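You operate a simulated robot arm through the tools that you are given. There is no shell and no other tool. Be economical: measure what you need, move in short steps, check, and stop when the job is done.

You are at the controls of a simulated robot arm. One attempt, no reset.

TASK
Send the jar with the blue cap from the big table down lane B.
Fine: stand it on the belt before the lane gate, swing the gate to B, start, and stop once it rests at the end.
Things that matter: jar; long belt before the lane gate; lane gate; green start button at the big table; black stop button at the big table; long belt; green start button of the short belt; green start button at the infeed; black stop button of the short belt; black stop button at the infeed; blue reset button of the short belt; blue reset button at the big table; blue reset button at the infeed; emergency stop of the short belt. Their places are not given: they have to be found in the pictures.

The check looks at the end state, three seconds after you hand in, the way a careful person would. Anything else that was tipped, shoved, dropped, spilled or broken makes it a failure. A push-on lid holds only when it is set on centred and level and pressed home; a screw cap is set on level and turned clockwise until tight.

THE ROBOT
A 6-joint arm with a two-finger parallel gripper, fixed in place. Base frame: the origin is at the foot of the arm, x ahead of it, y to its left, z up. Lengths are in mm, angles in rad, forces in N, time in s.
With the tool pointing down near the work surface it reaches from about 240 to 660 mm from the base axis. Its first joint turns from -1.152 to 1.152 rad. Payload 2.9 kg.
Tool frame: the origin (TCP) lies between the finger pads and is the grasp point; the fingertips stand 30 mm ahead of it; z points along the fingers, y is the line along which they close. Largest opening 110 mm; finger width 20, thickness 10; the body of the gripper, 48 by 112 mm, starts 55 mm behind the TCP.
Orientation is that of the tool frame in the base frame, as a unit quaternion [w, x, y, z]. With the fingers straight down and closing along the base's y, the tool's x points along the base's -x, its y along +y and its z along -z.

THE INTERFACE
- The arm moves only by the tool drive_tool. Its argument "motion" is a list that holds one entry, the list of rows, each a list of 7 numbers: the turn, a rotation vector about the tool's x, y, z in degrees, then the shift along the tool's x, y, z in mm, then the opening, from 0 (shut) to 1 (fully open). In form: [[[ax, ay, az, tx, ty, tz, gripper], ...]]. A call has 1 to 12 rows; each row is the pose to reach, as a shift and turn from the pose commanded when the call began, along the tool's axes at that moment. A row lasts 0.2 s, in which the tool goes at most 50 mm and 0.15 rad; a call with a longer step from one row to the next is refused whole, and so is a gripper value outside its range. A pose out of reach is approached as far as the arm can. The call stops where the force on the tool passes 40 N (or 10 N more than at its start, if that is more) or the arm is blocked; 0.2 s more then pass. Each finger travels about 108 mm/s and halts on what it meets, pressing with about 21 N; the grip force reading is that of the motor and also rises with nothing between the fingers. The clock runs only during rows and for 0.2 s after the last one: add rows that repeat a pose to give the fingers time. The reply holds the time, the measured pose of the TCP, the force on the tool along the base axes, the opening and the grip force, in the units named above and with some noise.
- Cameras (640 x 400 px; columns grow to the right, rows downward): "scene" is fixed at [66.7, 425.9, 1393.5]; the picture's right is [-0.84, -0.54, 0.00], its down [-0.26, 0.40, -0.88] and it looks along [0.48, -0.74, -0.47] (base axes); focal length 285 px, centre (320, 200). "wrist" rides on the gripper at [72, 17, -103] in the tool frame; the picture's right is [-0.23, 0.97, 0.00], its down [-0.76, -0.18, -0.62] and it looks along [-0.61, -0.14, 0.78] (tool axes); focal length 222 px, centre (320, 200).
- grab_frame(camera): a new picture of that camera. It takes no simulated time.
- point_at(camera, pixels): there is no depth. For up to 12 entries [column, row, z] of the newest picture of that camera ("zoom" is the newest enlarged one), the place [x, y] in the base frame at which the ray of that pixel passes the height z, good to about 2 mm. It takes no simulated time.
- enlarge(camera, box): a new picture of the part [left, top, right, bottom] of that camera's present view, enlarged. It takes no simulated time.
- job_done(): hands the job in; it is judged then, once.

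Go step by step. Measure first, check grasps and placings, and put right what went wrong. The budget is 80 turns and 38 pictures, counting those below and the enlarged ones. Unless the task says otherwise, let go and move clear before handing in, and close with one line.

The tools are called by a JSON object that holds its "method" and its "body". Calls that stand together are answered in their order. drive_tool: Moves the arm, as the interface text tells. Its arguments: {"type":"object","properties":{"motion":{"type":"array","items":{"type":"array","items":{"type":"array","items":{"type":"number"}}}}},"required":["motion"]} The other tools are called the same way: grab_frame (camera) takes a picture; point_at (camera, pixels) gives the place at which the rays of pixels pass given heights; enlarge (camera, box) takes an enlarged picture of a part of a camera's view; job_done () hands the job in.

At the start:

```text
time: 0.0
position: [386.5, 3.3, 1290.3]
tcp_rot: [0.0, 0.0, 1.0, 0.0]
force: [-0.1, 0.5, 0.5]
opening: 110.1
grip_force: 0.1
```

scene: 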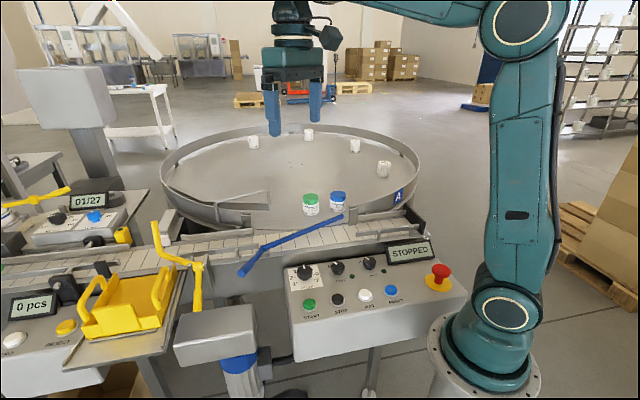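
wrist: 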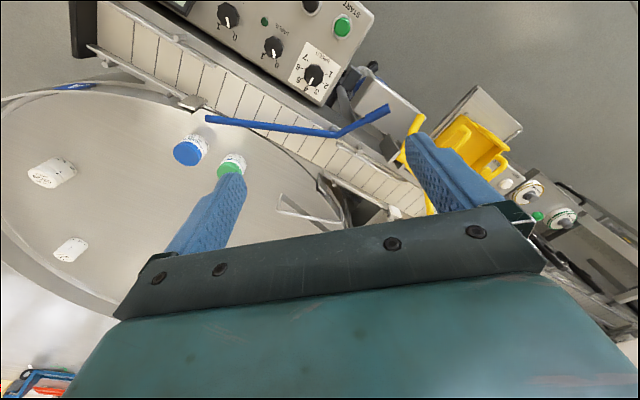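

The scene shows the blue-capped jar at about (337,200), the green-capped one at (310,203), the blue gate arm from (245,270) to (342,217), and a panel with START at (308,304) and STOP at (337,299). I'll enlarge these areas to read the labels.

{"method": "enlarge", "body": {"camera": "scene", "box": [270, 180, 470, 320]}}

{"method": "enlarge", "body": {"camera": "scene", "box": [0, 170, 280, 350]}}

{"method": "enlarge", "body": {"camera": "wrist", "box": [60, 0, 440, 240]}}

```text
2.86 times, centred on (370, 250) of scene
```

zoom: 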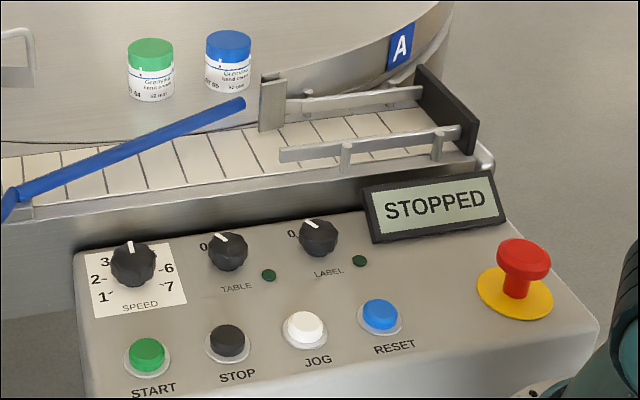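

```text
2.22 times, centred on (140, 260) of scene
```

zoom: 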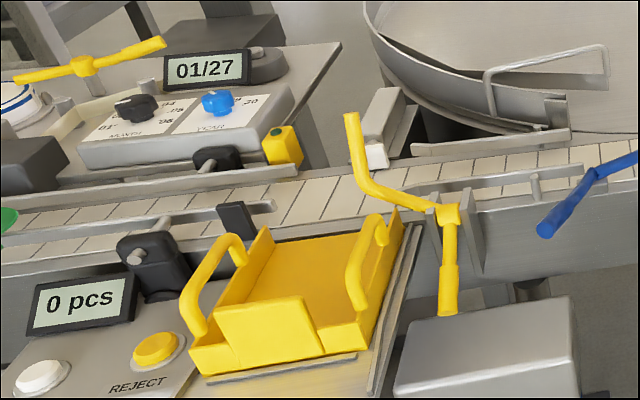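

```text
1.67 times, centred on (250, 120) of wrist
```

zoom: 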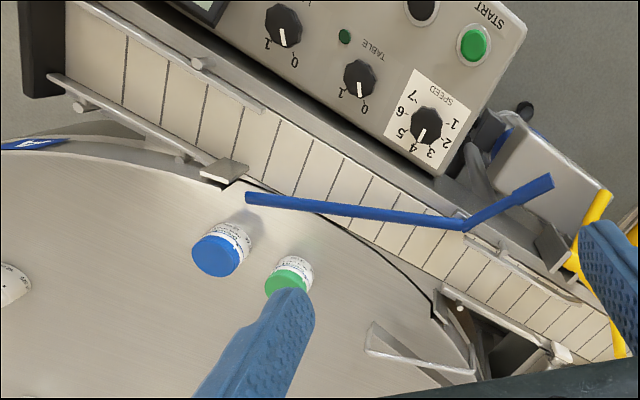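

The lane-A sign sits on the rim of the big table, and the gate currently slants across the belt to divert jars onto it, so B is probably straight on. I'll triangulate heights using matching points from both cameras.

{"method": "point_at", "body": {"camera": "scene", "pixels": [[337.5, 193, 950], [337.5, 193, 1000], [308, 304, 920], [308, 304, 970], [346, 216, 930], [346, 216, 980], [276, 245, 930], [276, 245, 980], [359, 227, 920], [359, 227, 960], [274, 249, 920], [274, 249, 960]]}}

{"method": "point_at", "body": {"camera": "wrist", "pixels": [[187, 153, 950], [187, 153, 1000], [342, 26, 920], [342, 26, 970], [208, 118, 930], [208, 118, 980], [337, 134, 930], [337, 134, 980], [388, 109, 930], [388, 109, 980]]}}

```text
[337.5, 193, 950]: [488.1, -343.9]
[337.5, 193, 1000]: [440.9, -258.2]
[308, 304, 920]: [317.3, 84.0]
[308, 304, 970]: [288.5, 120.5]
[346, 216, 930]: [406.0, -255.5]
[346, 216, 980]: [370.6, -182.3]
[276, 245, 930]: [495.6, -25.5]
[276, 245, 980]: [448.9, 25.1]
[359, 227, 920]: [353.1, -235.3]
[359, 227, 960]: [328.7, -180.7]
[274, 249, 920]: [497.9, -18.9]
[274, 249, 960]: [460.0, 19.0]
```

```text
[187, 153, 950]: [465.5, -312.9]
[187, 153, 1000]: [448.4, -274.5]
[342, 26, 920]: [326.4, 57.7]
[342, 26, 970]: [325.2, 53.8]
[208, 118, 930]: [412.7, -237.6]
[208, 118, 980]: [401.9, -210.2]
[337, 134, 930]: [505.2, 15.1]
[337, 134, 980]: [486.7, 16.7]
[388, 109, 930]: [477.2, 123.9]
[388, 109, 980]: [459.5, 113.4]
```

Triangulation puts the blue cap top at about (455,-285,985) and START at about (330,60,893). I'll move nearer to see the jar, gate and lane from a second viewpoint.

{"method": "drive_tool", "body": {"motion": [[[0, 0, 0, 11, -30, 26, 1], [0, 0, 0, 22, -60, 52, 1], [0, 0, 0, 33, -90, 78, 1], [0, 0, 0, 44, -120, 104, 1], [0, 0, 0, 56, -150, 130, 1]]]}}

{"method": "grab_frame", "body": {"camera": "wrist"}}

{"method": "grab_frame", "body": {"camera": "scene"}}

```text
time: 1.2
position: [332.7, -146.2, 1158.9]
tcp_rot: [0.002, -0.001, 1.0, 0.001]
force: [-0.3, -0.2, 0.9]
opening: 109.8
grip_force: 0.1
```

```text
32 pictures are left
```

wrist: 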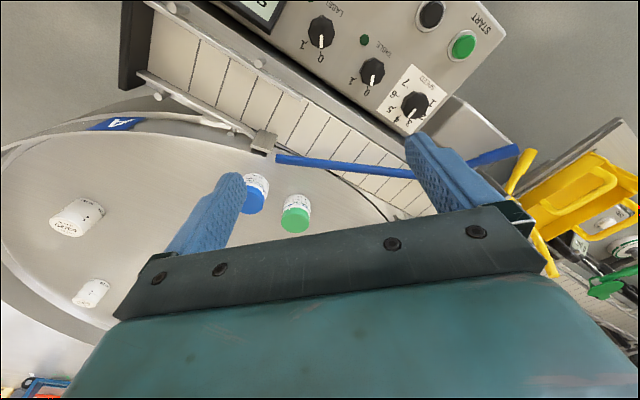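

```text
31 pictures are left
```

scene: 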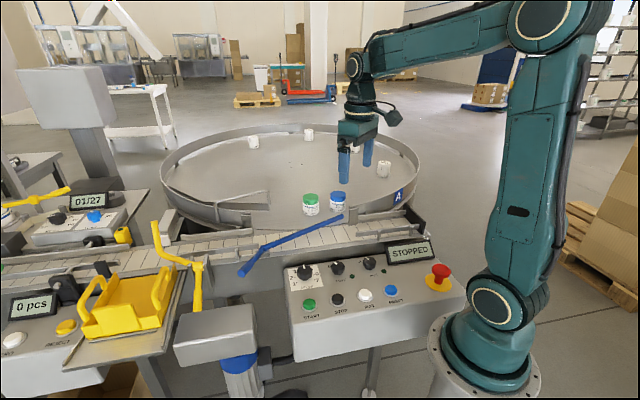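

The new view shows the jar cap at (252,200), the gate tip at (278,160) and its handle end at (517,150). I'll triangulate again from here.

{"method": "point_at", "body": {"camera": "wrist", "pixels": [[296, 220, 950], [296, 220, 1000], [278, 159, 930], [278, 159, 980], [517, 150, 930], [517, 150, 980], [463, 45, 880], [463, 45, 930], [431, 14, 880], [431, 14, 930], [275, 143, 930], [275, 143, 980]]}}

{"method": "enlarge", "body": {"camera": "wrist", "box": [100, 0, 420, 200]}}

{"method": "point_at", "body": {"camera": "scene", "pixels": [[311, 197, 950], [311, 197, 1000], [341.5, 216.5, 930], [341.5, 216.5, 980], [242, 273, 930], [242, 273, 980], [308, 303, 880], [308, 303, 930], [337, 299, 880], [337, 299, 930], [354, 207, 930], [354, 207, 980]]}}

```text
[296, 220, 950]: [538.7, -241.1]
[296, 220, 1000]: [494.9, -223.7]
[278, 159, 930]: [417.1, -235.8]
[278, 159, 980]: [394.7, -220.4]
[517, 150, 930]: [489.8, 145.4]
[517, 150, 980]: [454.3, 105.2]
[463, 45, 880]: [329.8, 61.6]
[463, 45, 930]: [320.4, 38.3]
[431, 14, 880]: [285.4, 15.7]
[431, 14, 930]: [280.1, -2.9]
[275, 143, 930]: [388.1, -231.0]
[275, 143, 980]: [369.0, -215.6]
```

```text
2.00 times, centred on (260, 100) of wrist
```

zoom: 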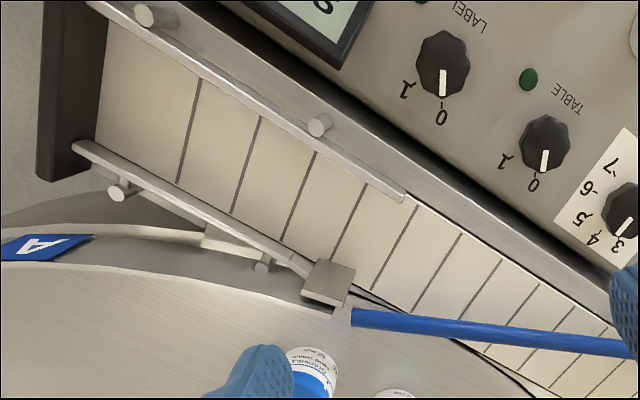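

```text
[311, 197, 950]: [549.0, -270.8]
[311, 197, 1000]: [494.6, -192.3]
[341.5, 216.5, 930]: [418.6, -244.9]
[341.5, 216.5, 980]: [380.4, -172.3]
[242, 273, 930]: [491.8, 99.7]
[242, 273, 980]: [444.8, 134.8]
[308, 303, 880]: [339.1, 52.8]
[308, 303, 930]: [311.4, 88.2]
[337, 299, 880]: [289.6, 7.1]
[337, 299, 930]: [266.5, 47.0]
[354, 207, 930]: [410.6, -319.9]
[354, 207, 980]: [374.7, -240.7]
```

START is at about (331,58,889), STOP at (285,13,888), the gate tip at (414,-234,937) and the handle end at (466,119,960). I'll look for a B sign and see the gate mounting in more detail.

{"method": "enlarge", "body": {"camera": "scene", "box": [190, 180, 320, 290]}}

{"method": "enlarge", "body": {"camera": "scene", "box": [320, 170, 440, 250]}}

```text
3.64 times, centred on (255, 235) of scene
```

zoom: 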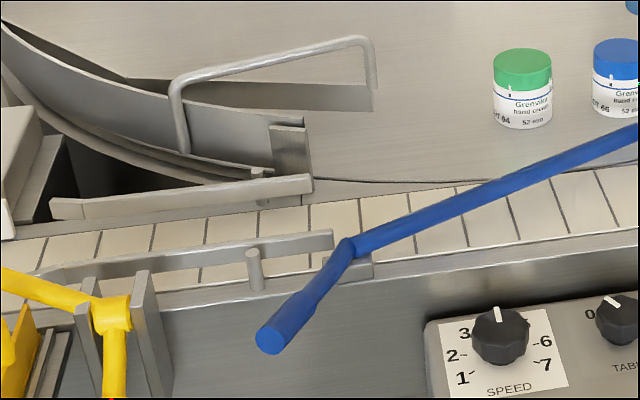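

```text
5.00 times, centred on (380, 210) of scene
```

zoom: 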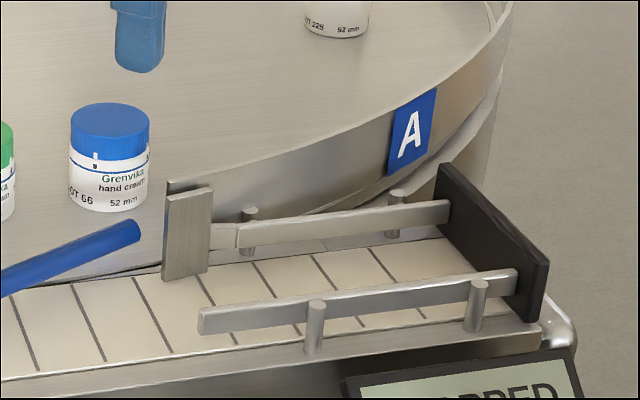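

The A sign is on the table rim, so A is the diverted lane and B runs straight along the belt to the black end plate. I'll now locate the belt edges, pivot, jar base and belt end.

{"method": "point_at", "body": {"camera": "scene", "pixels": [[269.3, 254.2, 920], [342.9, 241, 920], [267, 233, 920], [343, 220.5, 920], [262.5, 249, 935], [351, 248, 920], [338, 211.5, 920], [360.5, 233.5, 940], [423, 224.5, 940], [412, 207, 930], [256, 244, 940], [281, 227.5, 935]]}}

{"method": "point_at", "body": {"camera": "wrist", "pixels": [[147, 73, 935], [301, 97, 935], [305, 92, 920], [275, 143, 930], [265, 132, 940], [290, 145, 920], [375, 138, 920], [125, 88, 950], [252, 192, 985]]}}

```text
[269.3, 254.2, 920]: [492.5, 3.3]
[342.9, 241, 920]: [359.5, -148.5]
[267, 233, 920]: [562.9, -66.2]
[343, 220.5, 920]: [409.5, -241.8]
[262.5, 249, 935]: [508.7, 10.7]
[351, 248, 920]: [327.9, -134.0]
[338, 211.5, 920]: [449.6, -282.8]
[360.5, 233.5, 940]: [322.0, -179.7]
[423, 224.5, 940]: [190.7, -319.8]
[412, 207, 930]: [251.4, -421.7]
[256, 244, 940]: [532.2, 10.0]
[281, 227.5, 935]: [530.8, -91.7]
```

```text
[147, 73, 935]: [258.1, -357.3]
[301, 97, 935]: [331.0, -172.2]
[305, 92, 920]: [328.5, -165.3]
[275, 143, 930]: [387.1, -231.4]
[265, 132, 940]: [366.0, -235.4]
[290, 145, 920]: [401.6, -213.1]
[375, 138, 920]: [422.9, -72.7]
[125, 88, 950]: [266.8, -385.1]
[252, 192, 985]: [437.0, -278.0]
```

The belt runs along about (-0.66,-0.75), with the gate pivot near (508,10). Getting to B needs about 20° clockwise, which means pushing the handle end from (466,119) towards +x. I'll approach the handle from above with the fingers closed and look.

{"method": "drive_tool", "body": {"motion": [[[0, 0, 0, -13, 42, 10, 0.8], [0, 0, 0, -26, 84, 25, 0.6], [0, 0, 0, -40, 126, 40, 0.4], [0, 0, 0, -53, 168, 55, 0.2], [0, 0, 0, -67, 210, 70, 0], [0, 0, 0, -80, 250, 90, 0], [0, 0, 0, -80, 250, 90, 0]]]}}

{"method": "grab_frame", "body": {"camera": "wrist"}}

{"method": "enlarge", "body": {"camera": "scene", "box": [150, 180, 350, 320]}}

```text
time: 2.8
position: [410.9, 105.8, 1072.0]
tcp_rot: [0.0, 0.0, 1.0, 0.0]
force: [0.9, -0.4, -0.1]
opening: 0.3
grip_force: 21.5
```

```text
27 pictures are left
```

wrist: 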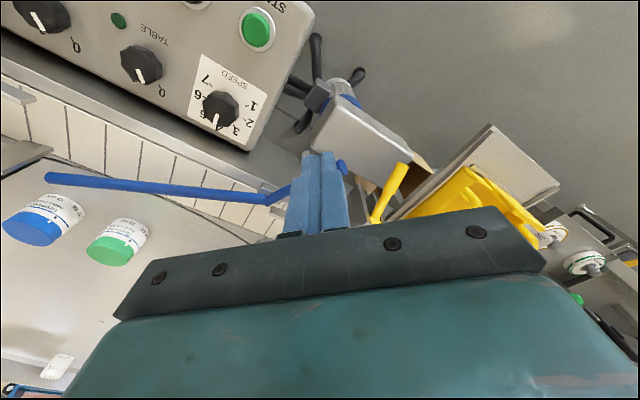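

```text
2.86 times, centred on (250, 250) of scene
```

zoom: 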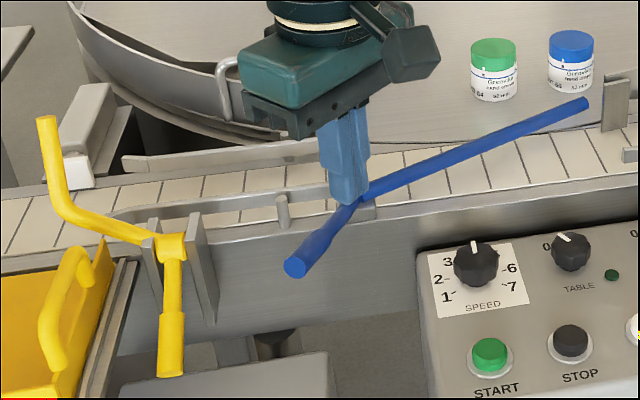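

The handle end peeks out at wrist (343,167) and the bend is at (268,195). I'll triangulate those, the jar caps and the rails once more.

{"method": "point_at", "body": {"camera": "wrist", "pixels": [[343, 167, 940], [343, 167, 970], [268, 197, 930], [268, 197, 950], [47, 179, 935], [404, 167, 930], [404, 167, 980], [33, 227, 985], [257, 28, 890], [110, 250, 975]]}}

{"method": "point_at", "body": {"camera": "zoom", "pixels": [[295, 268, 940], [295, 268, 970], [362, 200, 930], [362, 200, 950], [282, 197, 940], [125, 158, 940], [320, 145, 940], [120, 215, 940], [350, 190, 940], [172, 374, 930], [172, 374, 980]]}}

```text
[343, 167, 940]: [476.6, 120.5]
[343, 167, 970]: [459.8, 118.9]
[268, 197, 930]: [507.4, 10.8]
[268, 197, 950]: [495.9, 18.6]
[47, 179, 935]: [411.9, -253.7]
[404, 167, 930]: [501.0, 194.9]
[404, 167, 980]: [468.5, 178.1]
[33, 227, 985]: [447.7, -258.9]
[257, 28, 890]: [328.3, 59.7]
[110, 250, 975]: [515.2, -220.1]
```

```text
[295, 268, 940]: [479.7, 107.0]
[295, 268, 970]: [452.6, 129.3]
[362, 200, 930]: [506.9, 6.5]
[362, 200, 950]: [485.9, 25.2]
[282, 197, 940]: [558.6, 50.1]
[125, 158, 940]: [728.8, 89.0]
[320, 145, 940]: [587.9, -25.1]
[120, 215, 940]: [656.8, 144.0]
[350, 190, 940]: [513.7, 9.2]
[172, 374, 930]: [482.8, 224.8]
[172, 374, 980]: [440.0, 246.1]
```

The handle end is at about (467,120,957) and the pivot at (505,10). I'll lower the closed fingers on the -x side of the handle.

{"method": "drive_tool", "body": {"motion": [[[0, 0, 0, 0, 0, 35, 0], [0, 0, 0, 0, 0, 70, 0], [0, 0, 0, 0, 0, 106, 0], [0, 0, 0, -20, 0, 106, 0]]]}}

{"method": "enlarge", "body": {"camera": "scene", "box": [180, 190, 340, 300]}}

```text
time: 3.8
position: [431.4, 103.8, 964.0]
tcp_rot: [0.001, 0.0, 1.0, 0.0]
force: [-0.1, -0.7, -0.3]
opening: 0.1
grip_force: 21.0
```

```text
3.64 times, centred on (260, 245) of scene
```

zoom: 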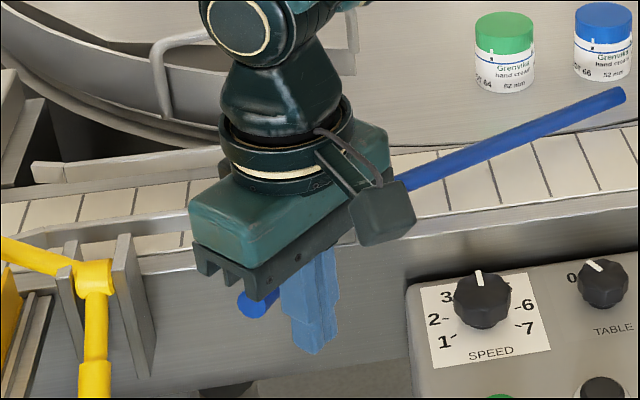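

The fingertips are on the near side of the handle, at the right height. I'll push towards +x in small steps.

{"method": "drive_tool", "body": {"motion": [[[0, 0, 0, -10, 0, 0, 0], [0, 0, 0, -18, 0, 0, 0], [0, 0, 0, -26, 0, 0, 0], [0, 0, 0, -33, 0, 0, 0], [0, 0, 0, -40, 0, 0, 0], [0, 0, 0, -47, 0, 0, 0], [0, 0, 0, -54, 0, 0, 0]]]}}

{"method": "enlarge", "body": {"camera": "scene", "box": [200, 180, 440, 300]}}

```text
time: 5.4
position: [486.0, 104.4, 965.3]
tcp_rot: [0.001, 0.0, 1.0, 0.0]
force: [-0.5, 0.4, -0.2]
opening: 0.0
grip_force: 21.0
```

```text
2.67 times, centred on (320, 240) of scene
```

zoom: 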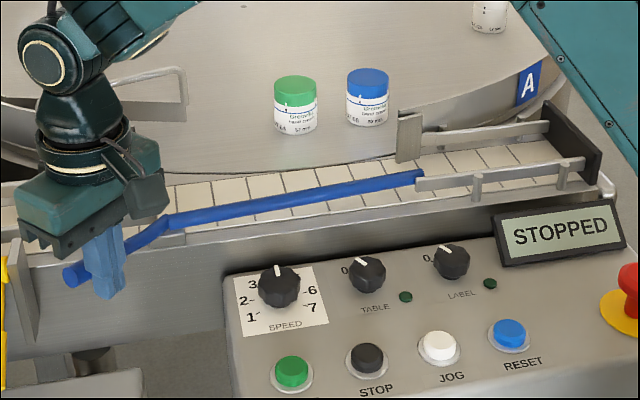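

The gate tip now meets the near rail's start at zoom (420,178). I'll nudge a bit further to find its stop.

{"method": "drive_tool", "body": {"motion": [[[0, 0, 0, -3, 0, 0, 0], [0, 0, 0, -6, 0, 0, 0], [0, 0, 0, -9, 0, 0, 0]]]}}

{"method": "enlarge", "body": {"camera": "scene", "box": [200, 180, 440, 300]}}

```text
time: 6.2
position: [494.3, 103.8, 965.9]
tcp_rot: [0.0, -0.001, 1.0, 0.0]
force: [-4.6, 0.4, 0.5]
opening: 0.0
grip_force: 20.7
```

```text
2.67 times, centred on (320, 240) of scene
```

zoom: 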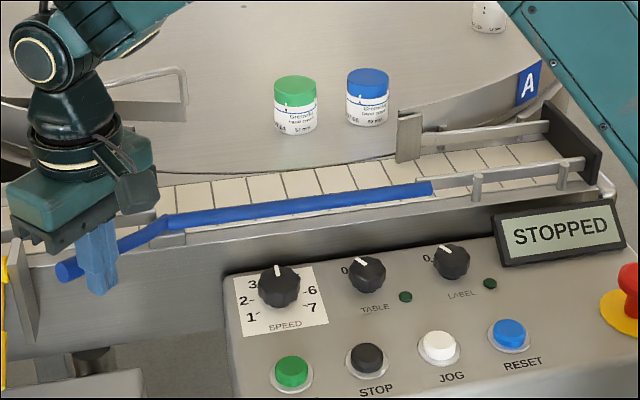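

The tip has passed in front of the rail and about 5 N shows, so the gate is at its B stop. I'll back off, lift, and travel over to the blue-capped jar with the gripper opened to about 85 mm.

{"method": "drive_tool", "body": {"motion": [[[0, 0, 0, 35, 0, 0, 0], [0, 0, 0, 40, 0, -45, 0], [0, 0, 0, 44, 0, -90, 0], [0, 0, 0, 44, -20, -130, 0.2], [0, 0, 0, 44, -68, -134, 0.4], [0, 0, 0, 44, -116, -134, 0.6], [0, 0, 0, 44, -164, -134, 0.77], [0, 0, 0, 44, -212, -134, 0.77], [0, 0, 0, 44, -260, -134, 0.77], [0, 0, 0, 44, -308, -134, 0.77], [0, 0, 0, 44, -350, -134, 0.77], [0, 0, 0, 44, -386, -134, 0.77]]]}}

{"method": "grab_frame", "body": {"camera": "wrist"}}

{"method": "grab_frame", "body": {"camera": "scene"}}

```text
time: 8.8
position: [451.0, -279.9, 1099.1]
tcp_rot: [0.0, -0.001, 1.0, 0.0]
force: [0.1, -0.2, -0.1]
opening: 84.6
grip_force: 0.0
```

```text
22 pictures are left
```

wrist: 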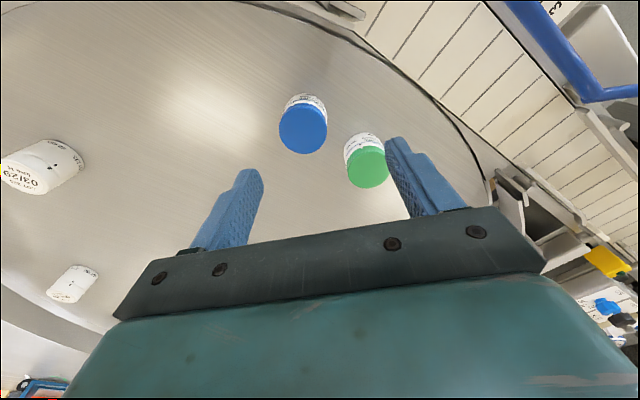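

```text
21 pictures are left
```

scene: 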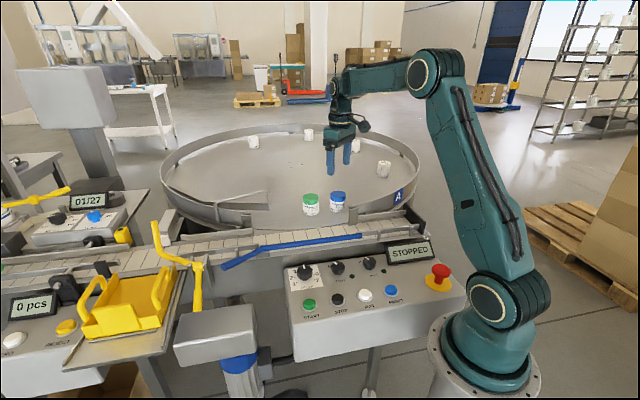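

The jar cap centre is at wrist (303,130) and (337.5,195) in the scene view. I'll triangulate cap and base with this near view.

{"method": "point_at", "body": {"camera": "wrist", "pixels": [[303, 131, 960], [303, 131, 980], [303, 131, 1000], [306, 94, 920], [306, 94, 940], [369, 168, 960], [369, 168, 980]]}}

{"method": "point_at", "body": {"camera": "scene", "pixels": [[337.5, 194.5, 960], [337.5, 194.5, 980], [337.5, 194.5, 1000], [338, 212, 920], [338, 212, 940], [310.5, 197, 960], [310.5, 197, 980]]}}

{"method": "enlarge", "body": {"camera": "scene", "box": [290, 180, 370, 230]}}

```text
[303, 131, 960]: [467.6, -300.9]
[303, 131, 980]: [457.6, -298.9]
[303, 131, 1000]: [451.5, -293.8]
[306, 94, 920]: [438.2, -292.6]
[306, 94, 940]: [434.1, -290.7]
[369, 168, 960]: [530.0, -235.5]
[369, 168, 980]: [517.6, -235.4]
```

```text
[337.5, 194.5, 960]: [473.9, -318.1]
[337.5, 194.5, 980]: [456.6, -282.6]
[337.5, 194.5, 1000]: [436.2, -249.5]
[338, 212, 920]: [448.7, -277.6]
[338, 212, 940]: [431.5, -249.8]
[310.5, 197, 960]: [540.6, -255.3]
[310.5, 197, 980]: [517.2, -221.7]
```

```text
8.00 times, centred on (330, 205) of scene
```

zoom: 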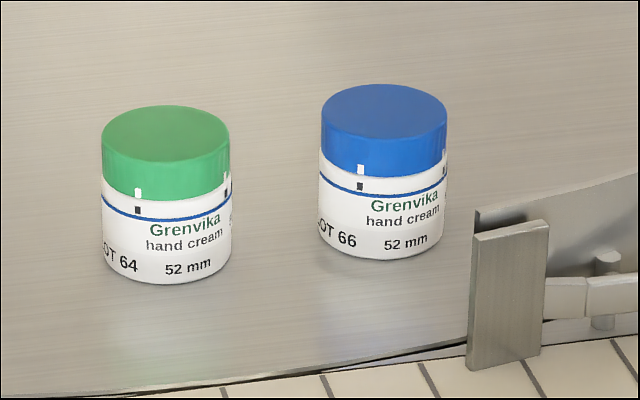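

The jar centre is at (462,-299), spanning z 920 to 973. I'll centre over it and descend to TCP z of about 958.

{"method": "drive_tool", "body": {"motion": [[[0, 0, 0, -11, -19, 20, 0.77], [0, 0, 0, -11, -19, 60, 0.77], [0, 0, 0, -11, -19, 90, 0.77]]]}}

{"method": "grab_frame", "body": {"camera": "wrist"}}

```text
time: 9.6
position: [464.6, -299.1, 1008.8]
tcp_rot: [0.001, 0.0, 1.0, 0.0]
force: [-0.8, 0.5, -0.5]
opening: 84.7
grip_force: 0.1
```

```text
19 pictures are left
```

wrist: 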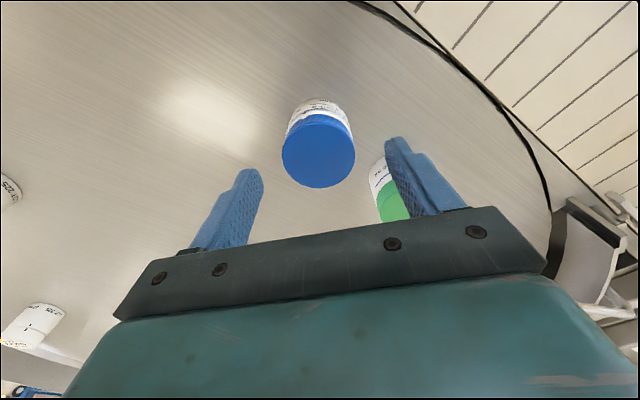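

Now I'll check cap centre (318,151) at z 973 against the TCP.

{"method": "point_at", "body": {"camera": "wrist", "pixels": [[318.5, 151, 973], [282, 152, 970], [355, 152, 970], [384, 185, 960]]}}

```text
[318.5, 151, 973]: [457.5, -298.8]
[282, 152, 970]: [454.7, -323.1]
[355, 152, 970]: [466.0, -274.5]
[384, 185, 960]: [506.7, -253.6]
```

The centre is at (459,-299), so I'll correct x by -5 mm, go down and close.

{"method": "drive_tool", "body": {"motion": [[[0, 0, 0, 5, 0, 20, 0.77], [0, 0, 0, 5, 0, 51, 0.77], [0, 0, 0, 5, 0, 51, 0.6], [0, 0, 0, 5, 0, 51, 0.45], [0, 0, 0, 5, 0, 51, 0.4], [0, 0, 0, 5, 0, 51, 0.4]]]}}

```text
time: 11.0
position: [460.3, -299.0, 958.0]
tcp_rot: [0.0, 0.001, 1.0, -0.001]
force: [0.3, 0.4, -0.4]
opening: 51.1
grip_force: 20.9
```

The gripper holds at 51 mm. I'll lift to about 1110.

{"method": "drive_tool", "body": {"motion": [[[0, 0, 0, 0, 0, -20, 0.4], [0, 0, 0, 0, 0, -60, 0.4], [0, 0, 0, 0, 0, -105, 0.4], [0, 0, 0, 0, 0, -150, 0.4]]]}}

{"method": "drive_tool", "body": {"motion": [[[0, 0, 0, -10, 35, 0, 0.4], [0, 0, 7, -24, 75, 0, 0.4], [0, 0, 14, -38, 115, 0, 0.4], [0, 0, 21, -52, 155, 0, 0.4], [0, 0, 28, -66, 195, 0, 0.4], [0, 0, 35, -82, 235, 0, 0.4], [0, 0, 41, -96, 275, 0, 0.4], [0, 0, 41, -109, 309, 0, 0.4]]]}}

{"method": "grab_frame", "body": {"camera": "wrist"}}

{"method": "enlarge", "body": {"camera": "scene", "box": [140, 120, 380, 290]}}

```text
time: 12.0
position: [460.3, -300.5, 1110.1]
tcp_rot: [0.0, 0.0, 1.0, 0.0]
force: [-1.2, -0.2, -0.9]
opening: 51.3
grip_force: 20.9
```

```text
time: 13.8
position: [564.2, 7.6, 1109.4]
tcp_rot: [0.0, 0.351, 0.936, 0.001]
force: [0.1, 0.8, -1.7]
opening: 51.1
grip_force: 21.1
```

```text
18 pictures are left
```

wrist: 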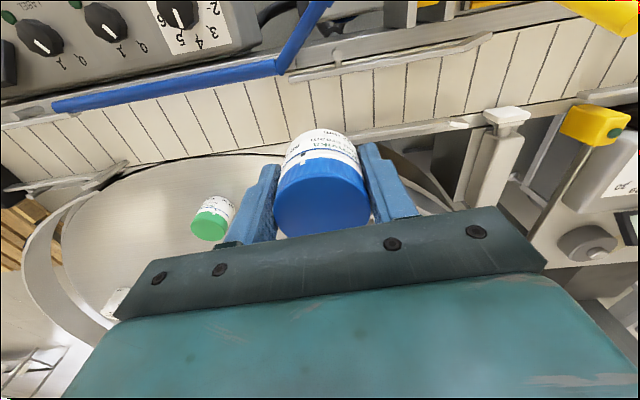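

```text
2.35 times, centred on (260, 205) of scene
```

zoom: 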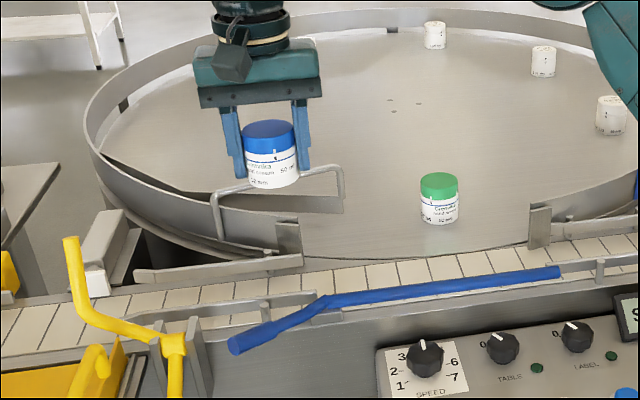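

The wrist picture now runs along the belt: near rail at about (400,60), far rail at about (400,131). I'll measure the rails and belt edges to centre the jar.

{"method": "point_at", "body": {"camera": "wrist", "pixels": [[300, 80, 940], [400, 63, 940], [480, 46, 940], [380, 132, 940], [465, 122, 940], [150, 162, 920], [250, 148, 920], [245, 82, 920], [110, 112, 920], [277, 67, 935]]}}

{"method": "point_at", "body": {"camera": "zoom", "pixels": [[135, 272, 940], [302, 256, 940], [200, 312, 940], [316, 294, 940], [135, 283, 920], [302, 266, 920], [350, 262, 920]]}}

```text
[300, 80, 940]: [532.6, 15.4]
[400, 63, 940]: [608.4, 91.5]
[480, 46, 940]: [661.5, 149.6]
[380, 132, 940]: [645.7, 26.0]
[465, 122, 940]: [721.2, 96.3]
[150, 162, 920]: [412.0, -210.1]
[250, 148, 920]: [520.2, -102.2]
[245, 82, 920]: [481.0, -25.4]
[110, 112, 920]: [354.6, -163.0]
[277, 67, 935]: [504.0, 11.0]
```

```text
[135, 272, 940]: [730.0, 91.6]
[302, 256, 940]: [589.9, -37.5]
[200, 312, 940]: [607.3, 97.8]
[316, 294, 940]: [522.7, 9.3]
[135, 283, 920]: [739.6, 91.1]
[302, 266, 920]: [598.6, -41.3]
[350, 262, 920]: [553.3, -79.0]
```

The belt runs at 45° and the lane lies between n≈365 and 438. I'll shift the jar to about (576,11), the lane centre just upstream of the gate pivot, and lower it close to the belt.

{"method": "drive_tool", "body": {"motion": [[[0, 0, 0, -7.2, 10.2, 20, 0.4], [0, 0, 0, -7.2, 10.2, 60, 0.4], [0, 0, 0, -7.2, 10.2, 100, 0.4], [0, 0, 0, -7.2, 10.2, 125, 0.4], [0, 0, 0, -7.2, 10.2, 141, 0.4]]]}}

{"method": "enlarge", "body": {"camera": "scene", "box": [190, 180, 310, 270]}}

{"method": "grab_frame", "body": {"camera": "wrist"}}

```text
time: 15.0
position: [575.5, 11.7, 966.4]
tcp_rot: [0.0, 0.35, 0.937, 0.0]
force: [-0.3, -0.2, -0.7]
opening: 51.5
grip_force: 20.8
```

```text
4.44 times, centred on (250, 225) of scene
```

zoom: 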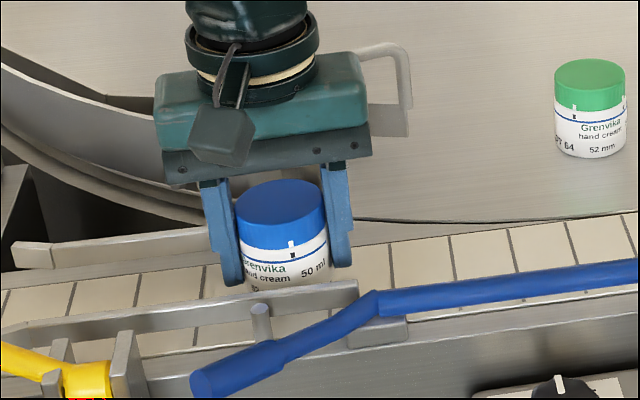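

```text
15 pictures are left
```

wrist: 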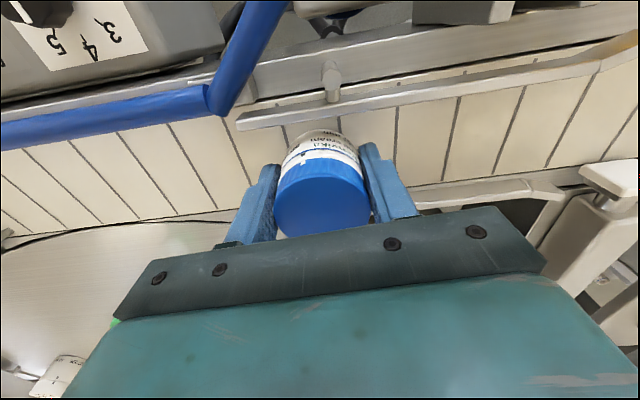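

The jar hangs between the rails with clearance to both. I'll lower it the last few millimetres.

{"method": "drive_tool", "body": {"motion": [[[0, 0, 0, 0, 0, 3, 0.4], [0, 0, 0, 0, 0, 6, 0.4], [0, 0, 0, 0, 0, 8, 0.4]]]}}

```text
time: 15.8
position: [577.3, 10.9, 958.9]
tcp_rot: [0.0, 0.35, 0.937, 0.0]
force: [0.1, 0.8, -0.5]
opening: 51.0
grip_force: 20.9
```

There's no contact force yet, so I'll go on in 1 mm steps.

{"method": "drive_tool", "body": {"motion": [[[0, 0, 0, 0, 0, 1, 0.4], [0, 0, 0, 0, 0, 2, 0.4]]]}}

```text
time: 16.4
position: [577.7, 10.9, 957.2]
tcp_rot: [0.001, 0.35, 0.937, 0.001]
force: [-1.9, -2.4, 3.7]
opening: 51.2
grip_force: 21.0
```

Contact shows at 3.7 N upward, so the jar is standing on the belt. I'll open moderately and rise straight up.

{"method": "drive_tool", "body": {"motion": [[[0, 0, 0, 0, 0, -0.5, 0.5], [0, 0, 0, 0, 0, -0.5, 0.65], [0, 0, 0, 0, 0, -0.5, 0.72], [0, 0, 0, 0, 0, -0.5, 0.72], [0, 0, 0, 0, 0, -30, 0.72], [0, 0, 0, 0, 0, -70, 0.72], [0, 0, 0, 0, 0, -110, 0.72], [0, 0, 0, 0, 0, -150, 0.72]]]}}

{"method": "enlarge", "body": {"camera": "scene", "box": [190, 180, 310, 270]}}

```text
time: 18.2
position: [579.4, 10.1, 1108.4]
tcp_rot: [0.0, 0.35, 0.937, 0.0]
force: [0.3, -0.3, 0.0]
opening: 79.2
grip_force: 0.0
```

```text
4.44 times, centred on (250, 225) of scene
```

zoom: 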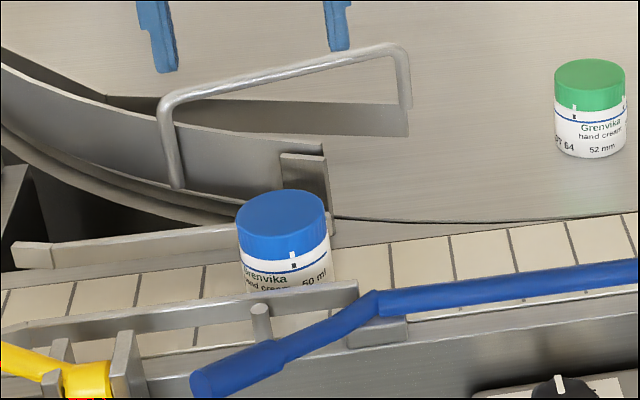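

The jar stands upright on the belt between the rails. Next I'll move over START, closing the fingers and turning the wrist back.

{"method": "drive_tool", "body": {"motion": [[[0, 0, -7, 37, -21, 0, 0.6], [0, 0, -14, 74, -42, 0, 0.4], [0, 0, -21, 111, -63, 0, 0.2], [0, 0, -28, 148, -84, 0, 0], [0, 0, -35, 185, -105, 0, 0], [0, 0, -41, 220, -126.3, 0, 0], [0, 0, -41, 220, -126.3, 0, 0]]]}}

{"method": "grab_frame", "body": {"camera": "wrist"}}

{"method": "enlarge", "body": {"camera": "scene", "box": [270, 220, 430, 330]}}

```text
time: 19.8
position: [328.2, 59.4, 1105.7]
tcp_rot: [0.0, -0.001, 1.0, 0.0]
force: [0.3, 0.5, 0.1]
opening: 0.0
grip_force: 20.8
```

```text
13 pictures are left
```

wrist: 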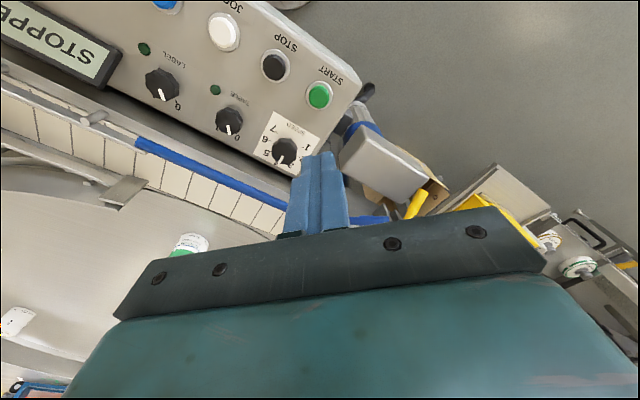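

```text
3.64 times, centred on (350, 275) of scene
```

zoom: 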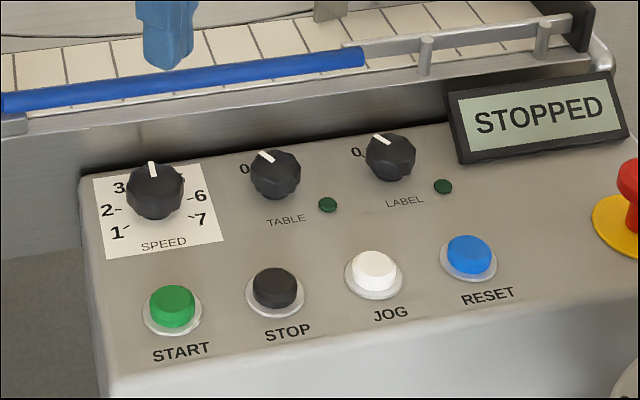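

The panel reads STOPPED, the START button is at wrist (319,95) and STOP at (274,67). I'll refine both positions.

{"method": "point_at", "body": {"camera": "wrist", "pixels": [[319, 95, 880], [319, 95, 900], [274, 67, 880], [274, 67, 900], [285, 150, 910]]}}

{"method": "point_at", "body": {"camera": "zoom", "pixels": [[172, 294, 880], [172, 294, 900], [276, 275, 880], [276, 275, 900], [155, 180, 910]]}}

```text
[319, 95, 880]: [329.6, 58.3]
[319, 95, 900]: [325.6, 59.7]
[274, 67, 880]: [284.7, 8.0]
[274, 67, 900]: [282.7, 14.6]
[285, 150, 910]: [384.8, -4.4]
```

```text
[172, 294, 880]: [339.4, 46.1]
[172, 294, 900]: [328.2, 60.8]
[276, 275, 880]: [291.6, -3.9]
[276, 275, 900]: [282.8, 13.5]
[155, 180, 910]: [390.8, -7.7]
```

START is at (327,60,898) and STOP at (283,13.5,899), and the tool is already over START. I'll descend to just above it.

{"method": "drive_tool", "body": {"motion": [[[0, 0, 0, 1, 0, 45, 0], [0, 0, 0, 1, 0, 90, 0], [0, 0, 0, 1, 0, 135, 0], [0, 0, 0, 1, 0, 165, 0]]]}}

{"method": "enlarge", "body": {"camera": "scene", "box": [270, 220, 430, 330]}}

```text
time: 20.8
position: [327.2, 61.3, 942.4]
tcp_rot: [0.001, 0.0, 1.0, 0.0]
force: [-0.6, -0.2, -0.9]
opening: 0.0
grip_force: 21.3
```

```text
3.64 times, centred on (350, 275) of scene
```

zoom: 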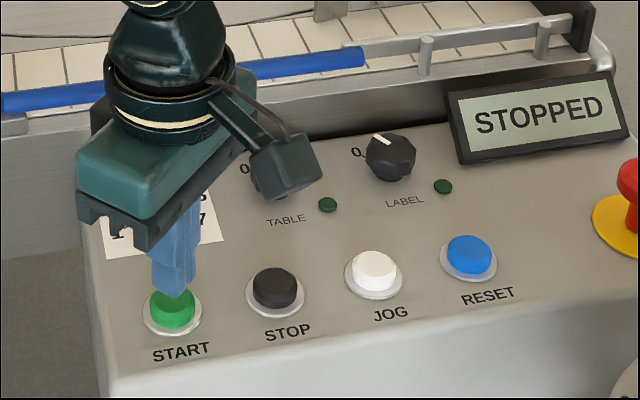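

The fingertips are right above START. I'll press down and release.

{"method": "drive_tool", "body": {"motion": [[[0, 0, 0, 0, -1, 8, 0], [0, 0, 0, 0, -1, 13, 0], [0, 0, 0, 0, -1, 16, 0], [0, 0, 0, 0, -1, 19, 0], [0, 0, 0, 0, -1, 0, 0]]]}}

{"method": "enlarge", "body": {"camera": "scene", "box": [200, 180, 440, 330]}}

```text
time: 22.0
position: [327.4, 58.2, 942.8]
tcp_rot: [0.001, -0.001, 1.0, 0.0]
force: [0.2, 0.3, 1.1]
opening: 0.0
grip_force: 21.1
```

```text
2.67 times, centred on (320, 255) of scene
```

zoom: 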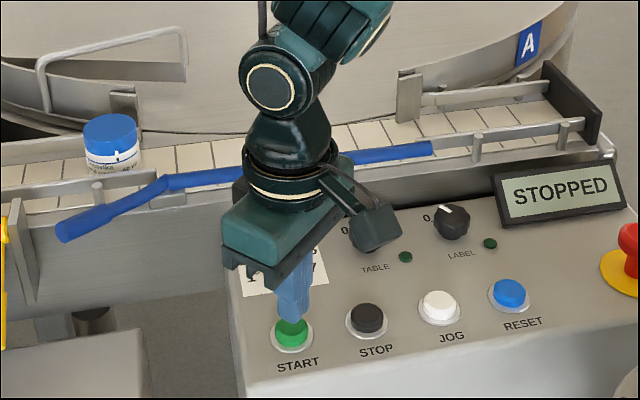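

It still reads STOPPED and no force was felt, so the press wasn't deep enough. I'll go deeper and read the force.

{"method": "drive_tool", "body": {"motion": [[[0, 0, 0, 0, 1, 12, 0], [0, 0, 0, 0, 1, 19, 0], [0, 0, 0, 0, 1, 21, 0], [0, 0, 0, 0, 1, 23, 0]]]}}

```text
time: 23.0
position: [327.2, 60.9, 918.9]
tcp_rot: [0.001, 0.0, 1.0, 0.0]
force: [-3.0, -2.0, 11.4]
opening: 0.0
grip_force: 20.6
```

Now 11 N is on the button. I'll press 2–3 mm more, release, and look.

{"method": "drive_tool", "body": {"motion": [[[0, 0, 0, 0, 0, 2, 0], [0, 0, 0, 0, 0, 3, 0], [0, 0, 0, 0, 0, -25, 0]]]}}

{"method": "enlarge", "body": {"camera": "scene", "box": [200, 180, 440, 330]}}

```text
time: 23.8
position: [326.9, 59.9, 943.5]
tcp_rot: [0.001, 0.0, 1.0, 0.0]
force: [-0.3, 0.4, 0.1]
opening: 0.0
grip_force: 20.9
```

```text
2.67 times, centred on (320, 255) of scene
```

zoom: 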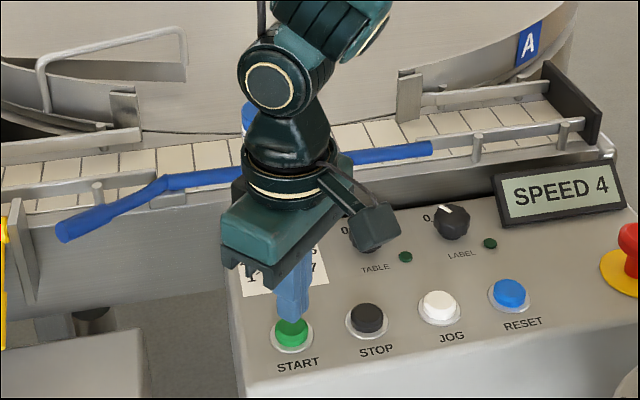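

The panel reads SPEED 4 and the jar is moving, now at zoom (250,115). I'll move over STOP at (283,13.5) and look again.

{"method": "drive_tool", "body": {"motion": [[[0, 0, 0, 10, -11, -15, 0], [0, 0, 0, 28, -30, -15, 0], [0, 0, 0, 44, -46.5, -5, 0], [0, 0, 0, 44, -46.5, 0, 0], [0, 0, 0, 44, -46.5, 0, 0]]]}}

{"method": "enlarge", "body": {"camera": "scene", "box": [230, 180, 470, 330]}}

```text
time: 25.0
position: [283.0, 13.8, 943.1]
tcp_rot: [0.0, 0.0, 1.0, 0.0]
force: [0.0, -0.4, 0.2]
opening: 0.0
grip_force: 21.3
```

```text
2.67 times, centred on (350, 255) of scene
```

zoom: 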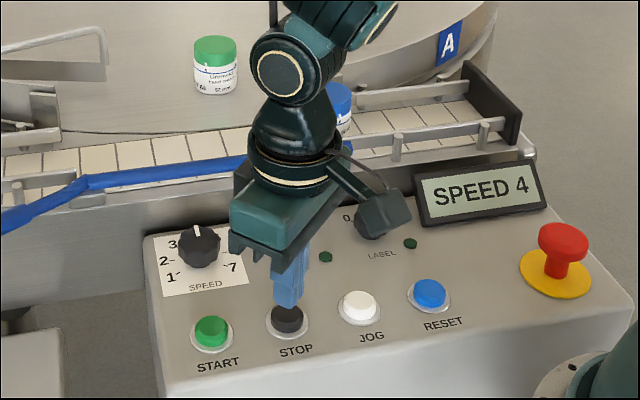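

The jar is entering lane B at zoom (340,105) and the fingertips are over STOP. I'll wait about 1.4 s for it to reach the end plate.

{"method": "drive_tool", "body": {"motion": [[[0, 0, 0, 0, 0, 0, 0], [0, 0, 0, 0, 0, 0, 0], [0, 0, 0, 0, 0, 0, 0], [0, 0, 0, 0, 0, 0, 0], [0, 0, 0, 0, 0, 5, 0], [0, 0, 0, 0, 0, 10, 0]]]}}

{"method": "enlarge", "body": {"camera": "scene", "box": [270, 180, 470, 310]}}

```text
time: 26.4
position: [283.6, 12.6, 934.3]
tcp_rot: [0.001, 0.001, 1.0, 0.0]
force: [0.1, 0.3, 0.6]
opening: 0.0
grip_force: 21.4
```

```text
3.08 times, centred on (370, 245) of scene
```

zoom: 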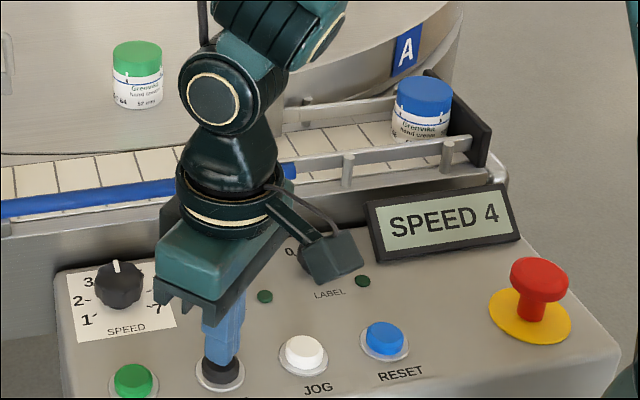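

The jar is upright at the end plate, near zoom (425,110). I'll press STOP to the same depth as START and then lift away.

{"method": "drive_tool", "body": {"motion": [[[0, 0, 0, 0, 0, 8, 0], [0, 0, 0, 0, 0, 13, 0], [0, 0, 0, 0, 0, 16, 0], [0, 0, 0, 0, 0, 18.5, 0], [0, 0, 0, 0, 0, 0, 0], [0, 0, 0, 0, 0, -40, 0], [0, 0, 0, 0, 0, -85, 0]]]}}

{"method": "enlarge", "body": {"camera": "scene", "box": [270, 180, 470, 310]}}

```text
time: 28.0
position: [284.4, 13.5, 1020.2]
tcp_rot: [0.0, 0.0, 1.0, 0.0]
force: [-0.6, 0.5, 0.3]
opening: 0.2
grip_force: 20.9
```

```text
3.08 times, centred on (370, 245) of scene
```

zoom: 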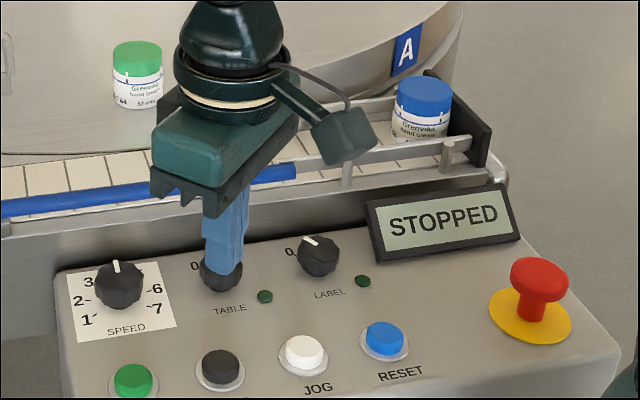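

The panel reads STOPPED and the jar stands upright at the end of lane B. I'll take one last overall look.

{"method": "grab_frame", "body": {"camera": "scene"}}

```text
5 pictures are left
```

scene: 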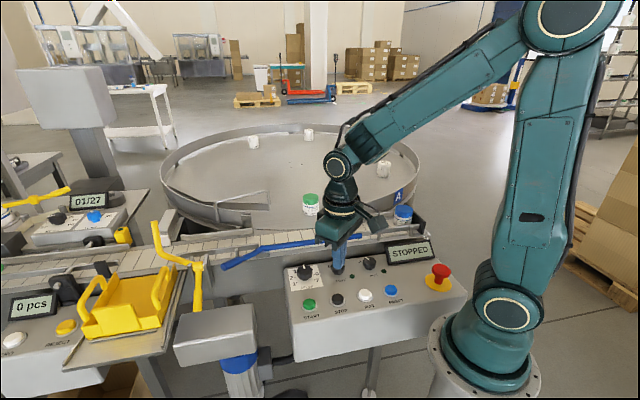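

The jar stands at (403,214) at the end of lane B, the gate is at B, the belt is stopped, and nothing else has visibly moved. I'm handing in.

{"method": "job_done", "body": {}}

```text
The job is handed in.
```

The blue-capped jar stands upright at the end of lane B, with the gate set to B, the belt stopped and the arm clear.
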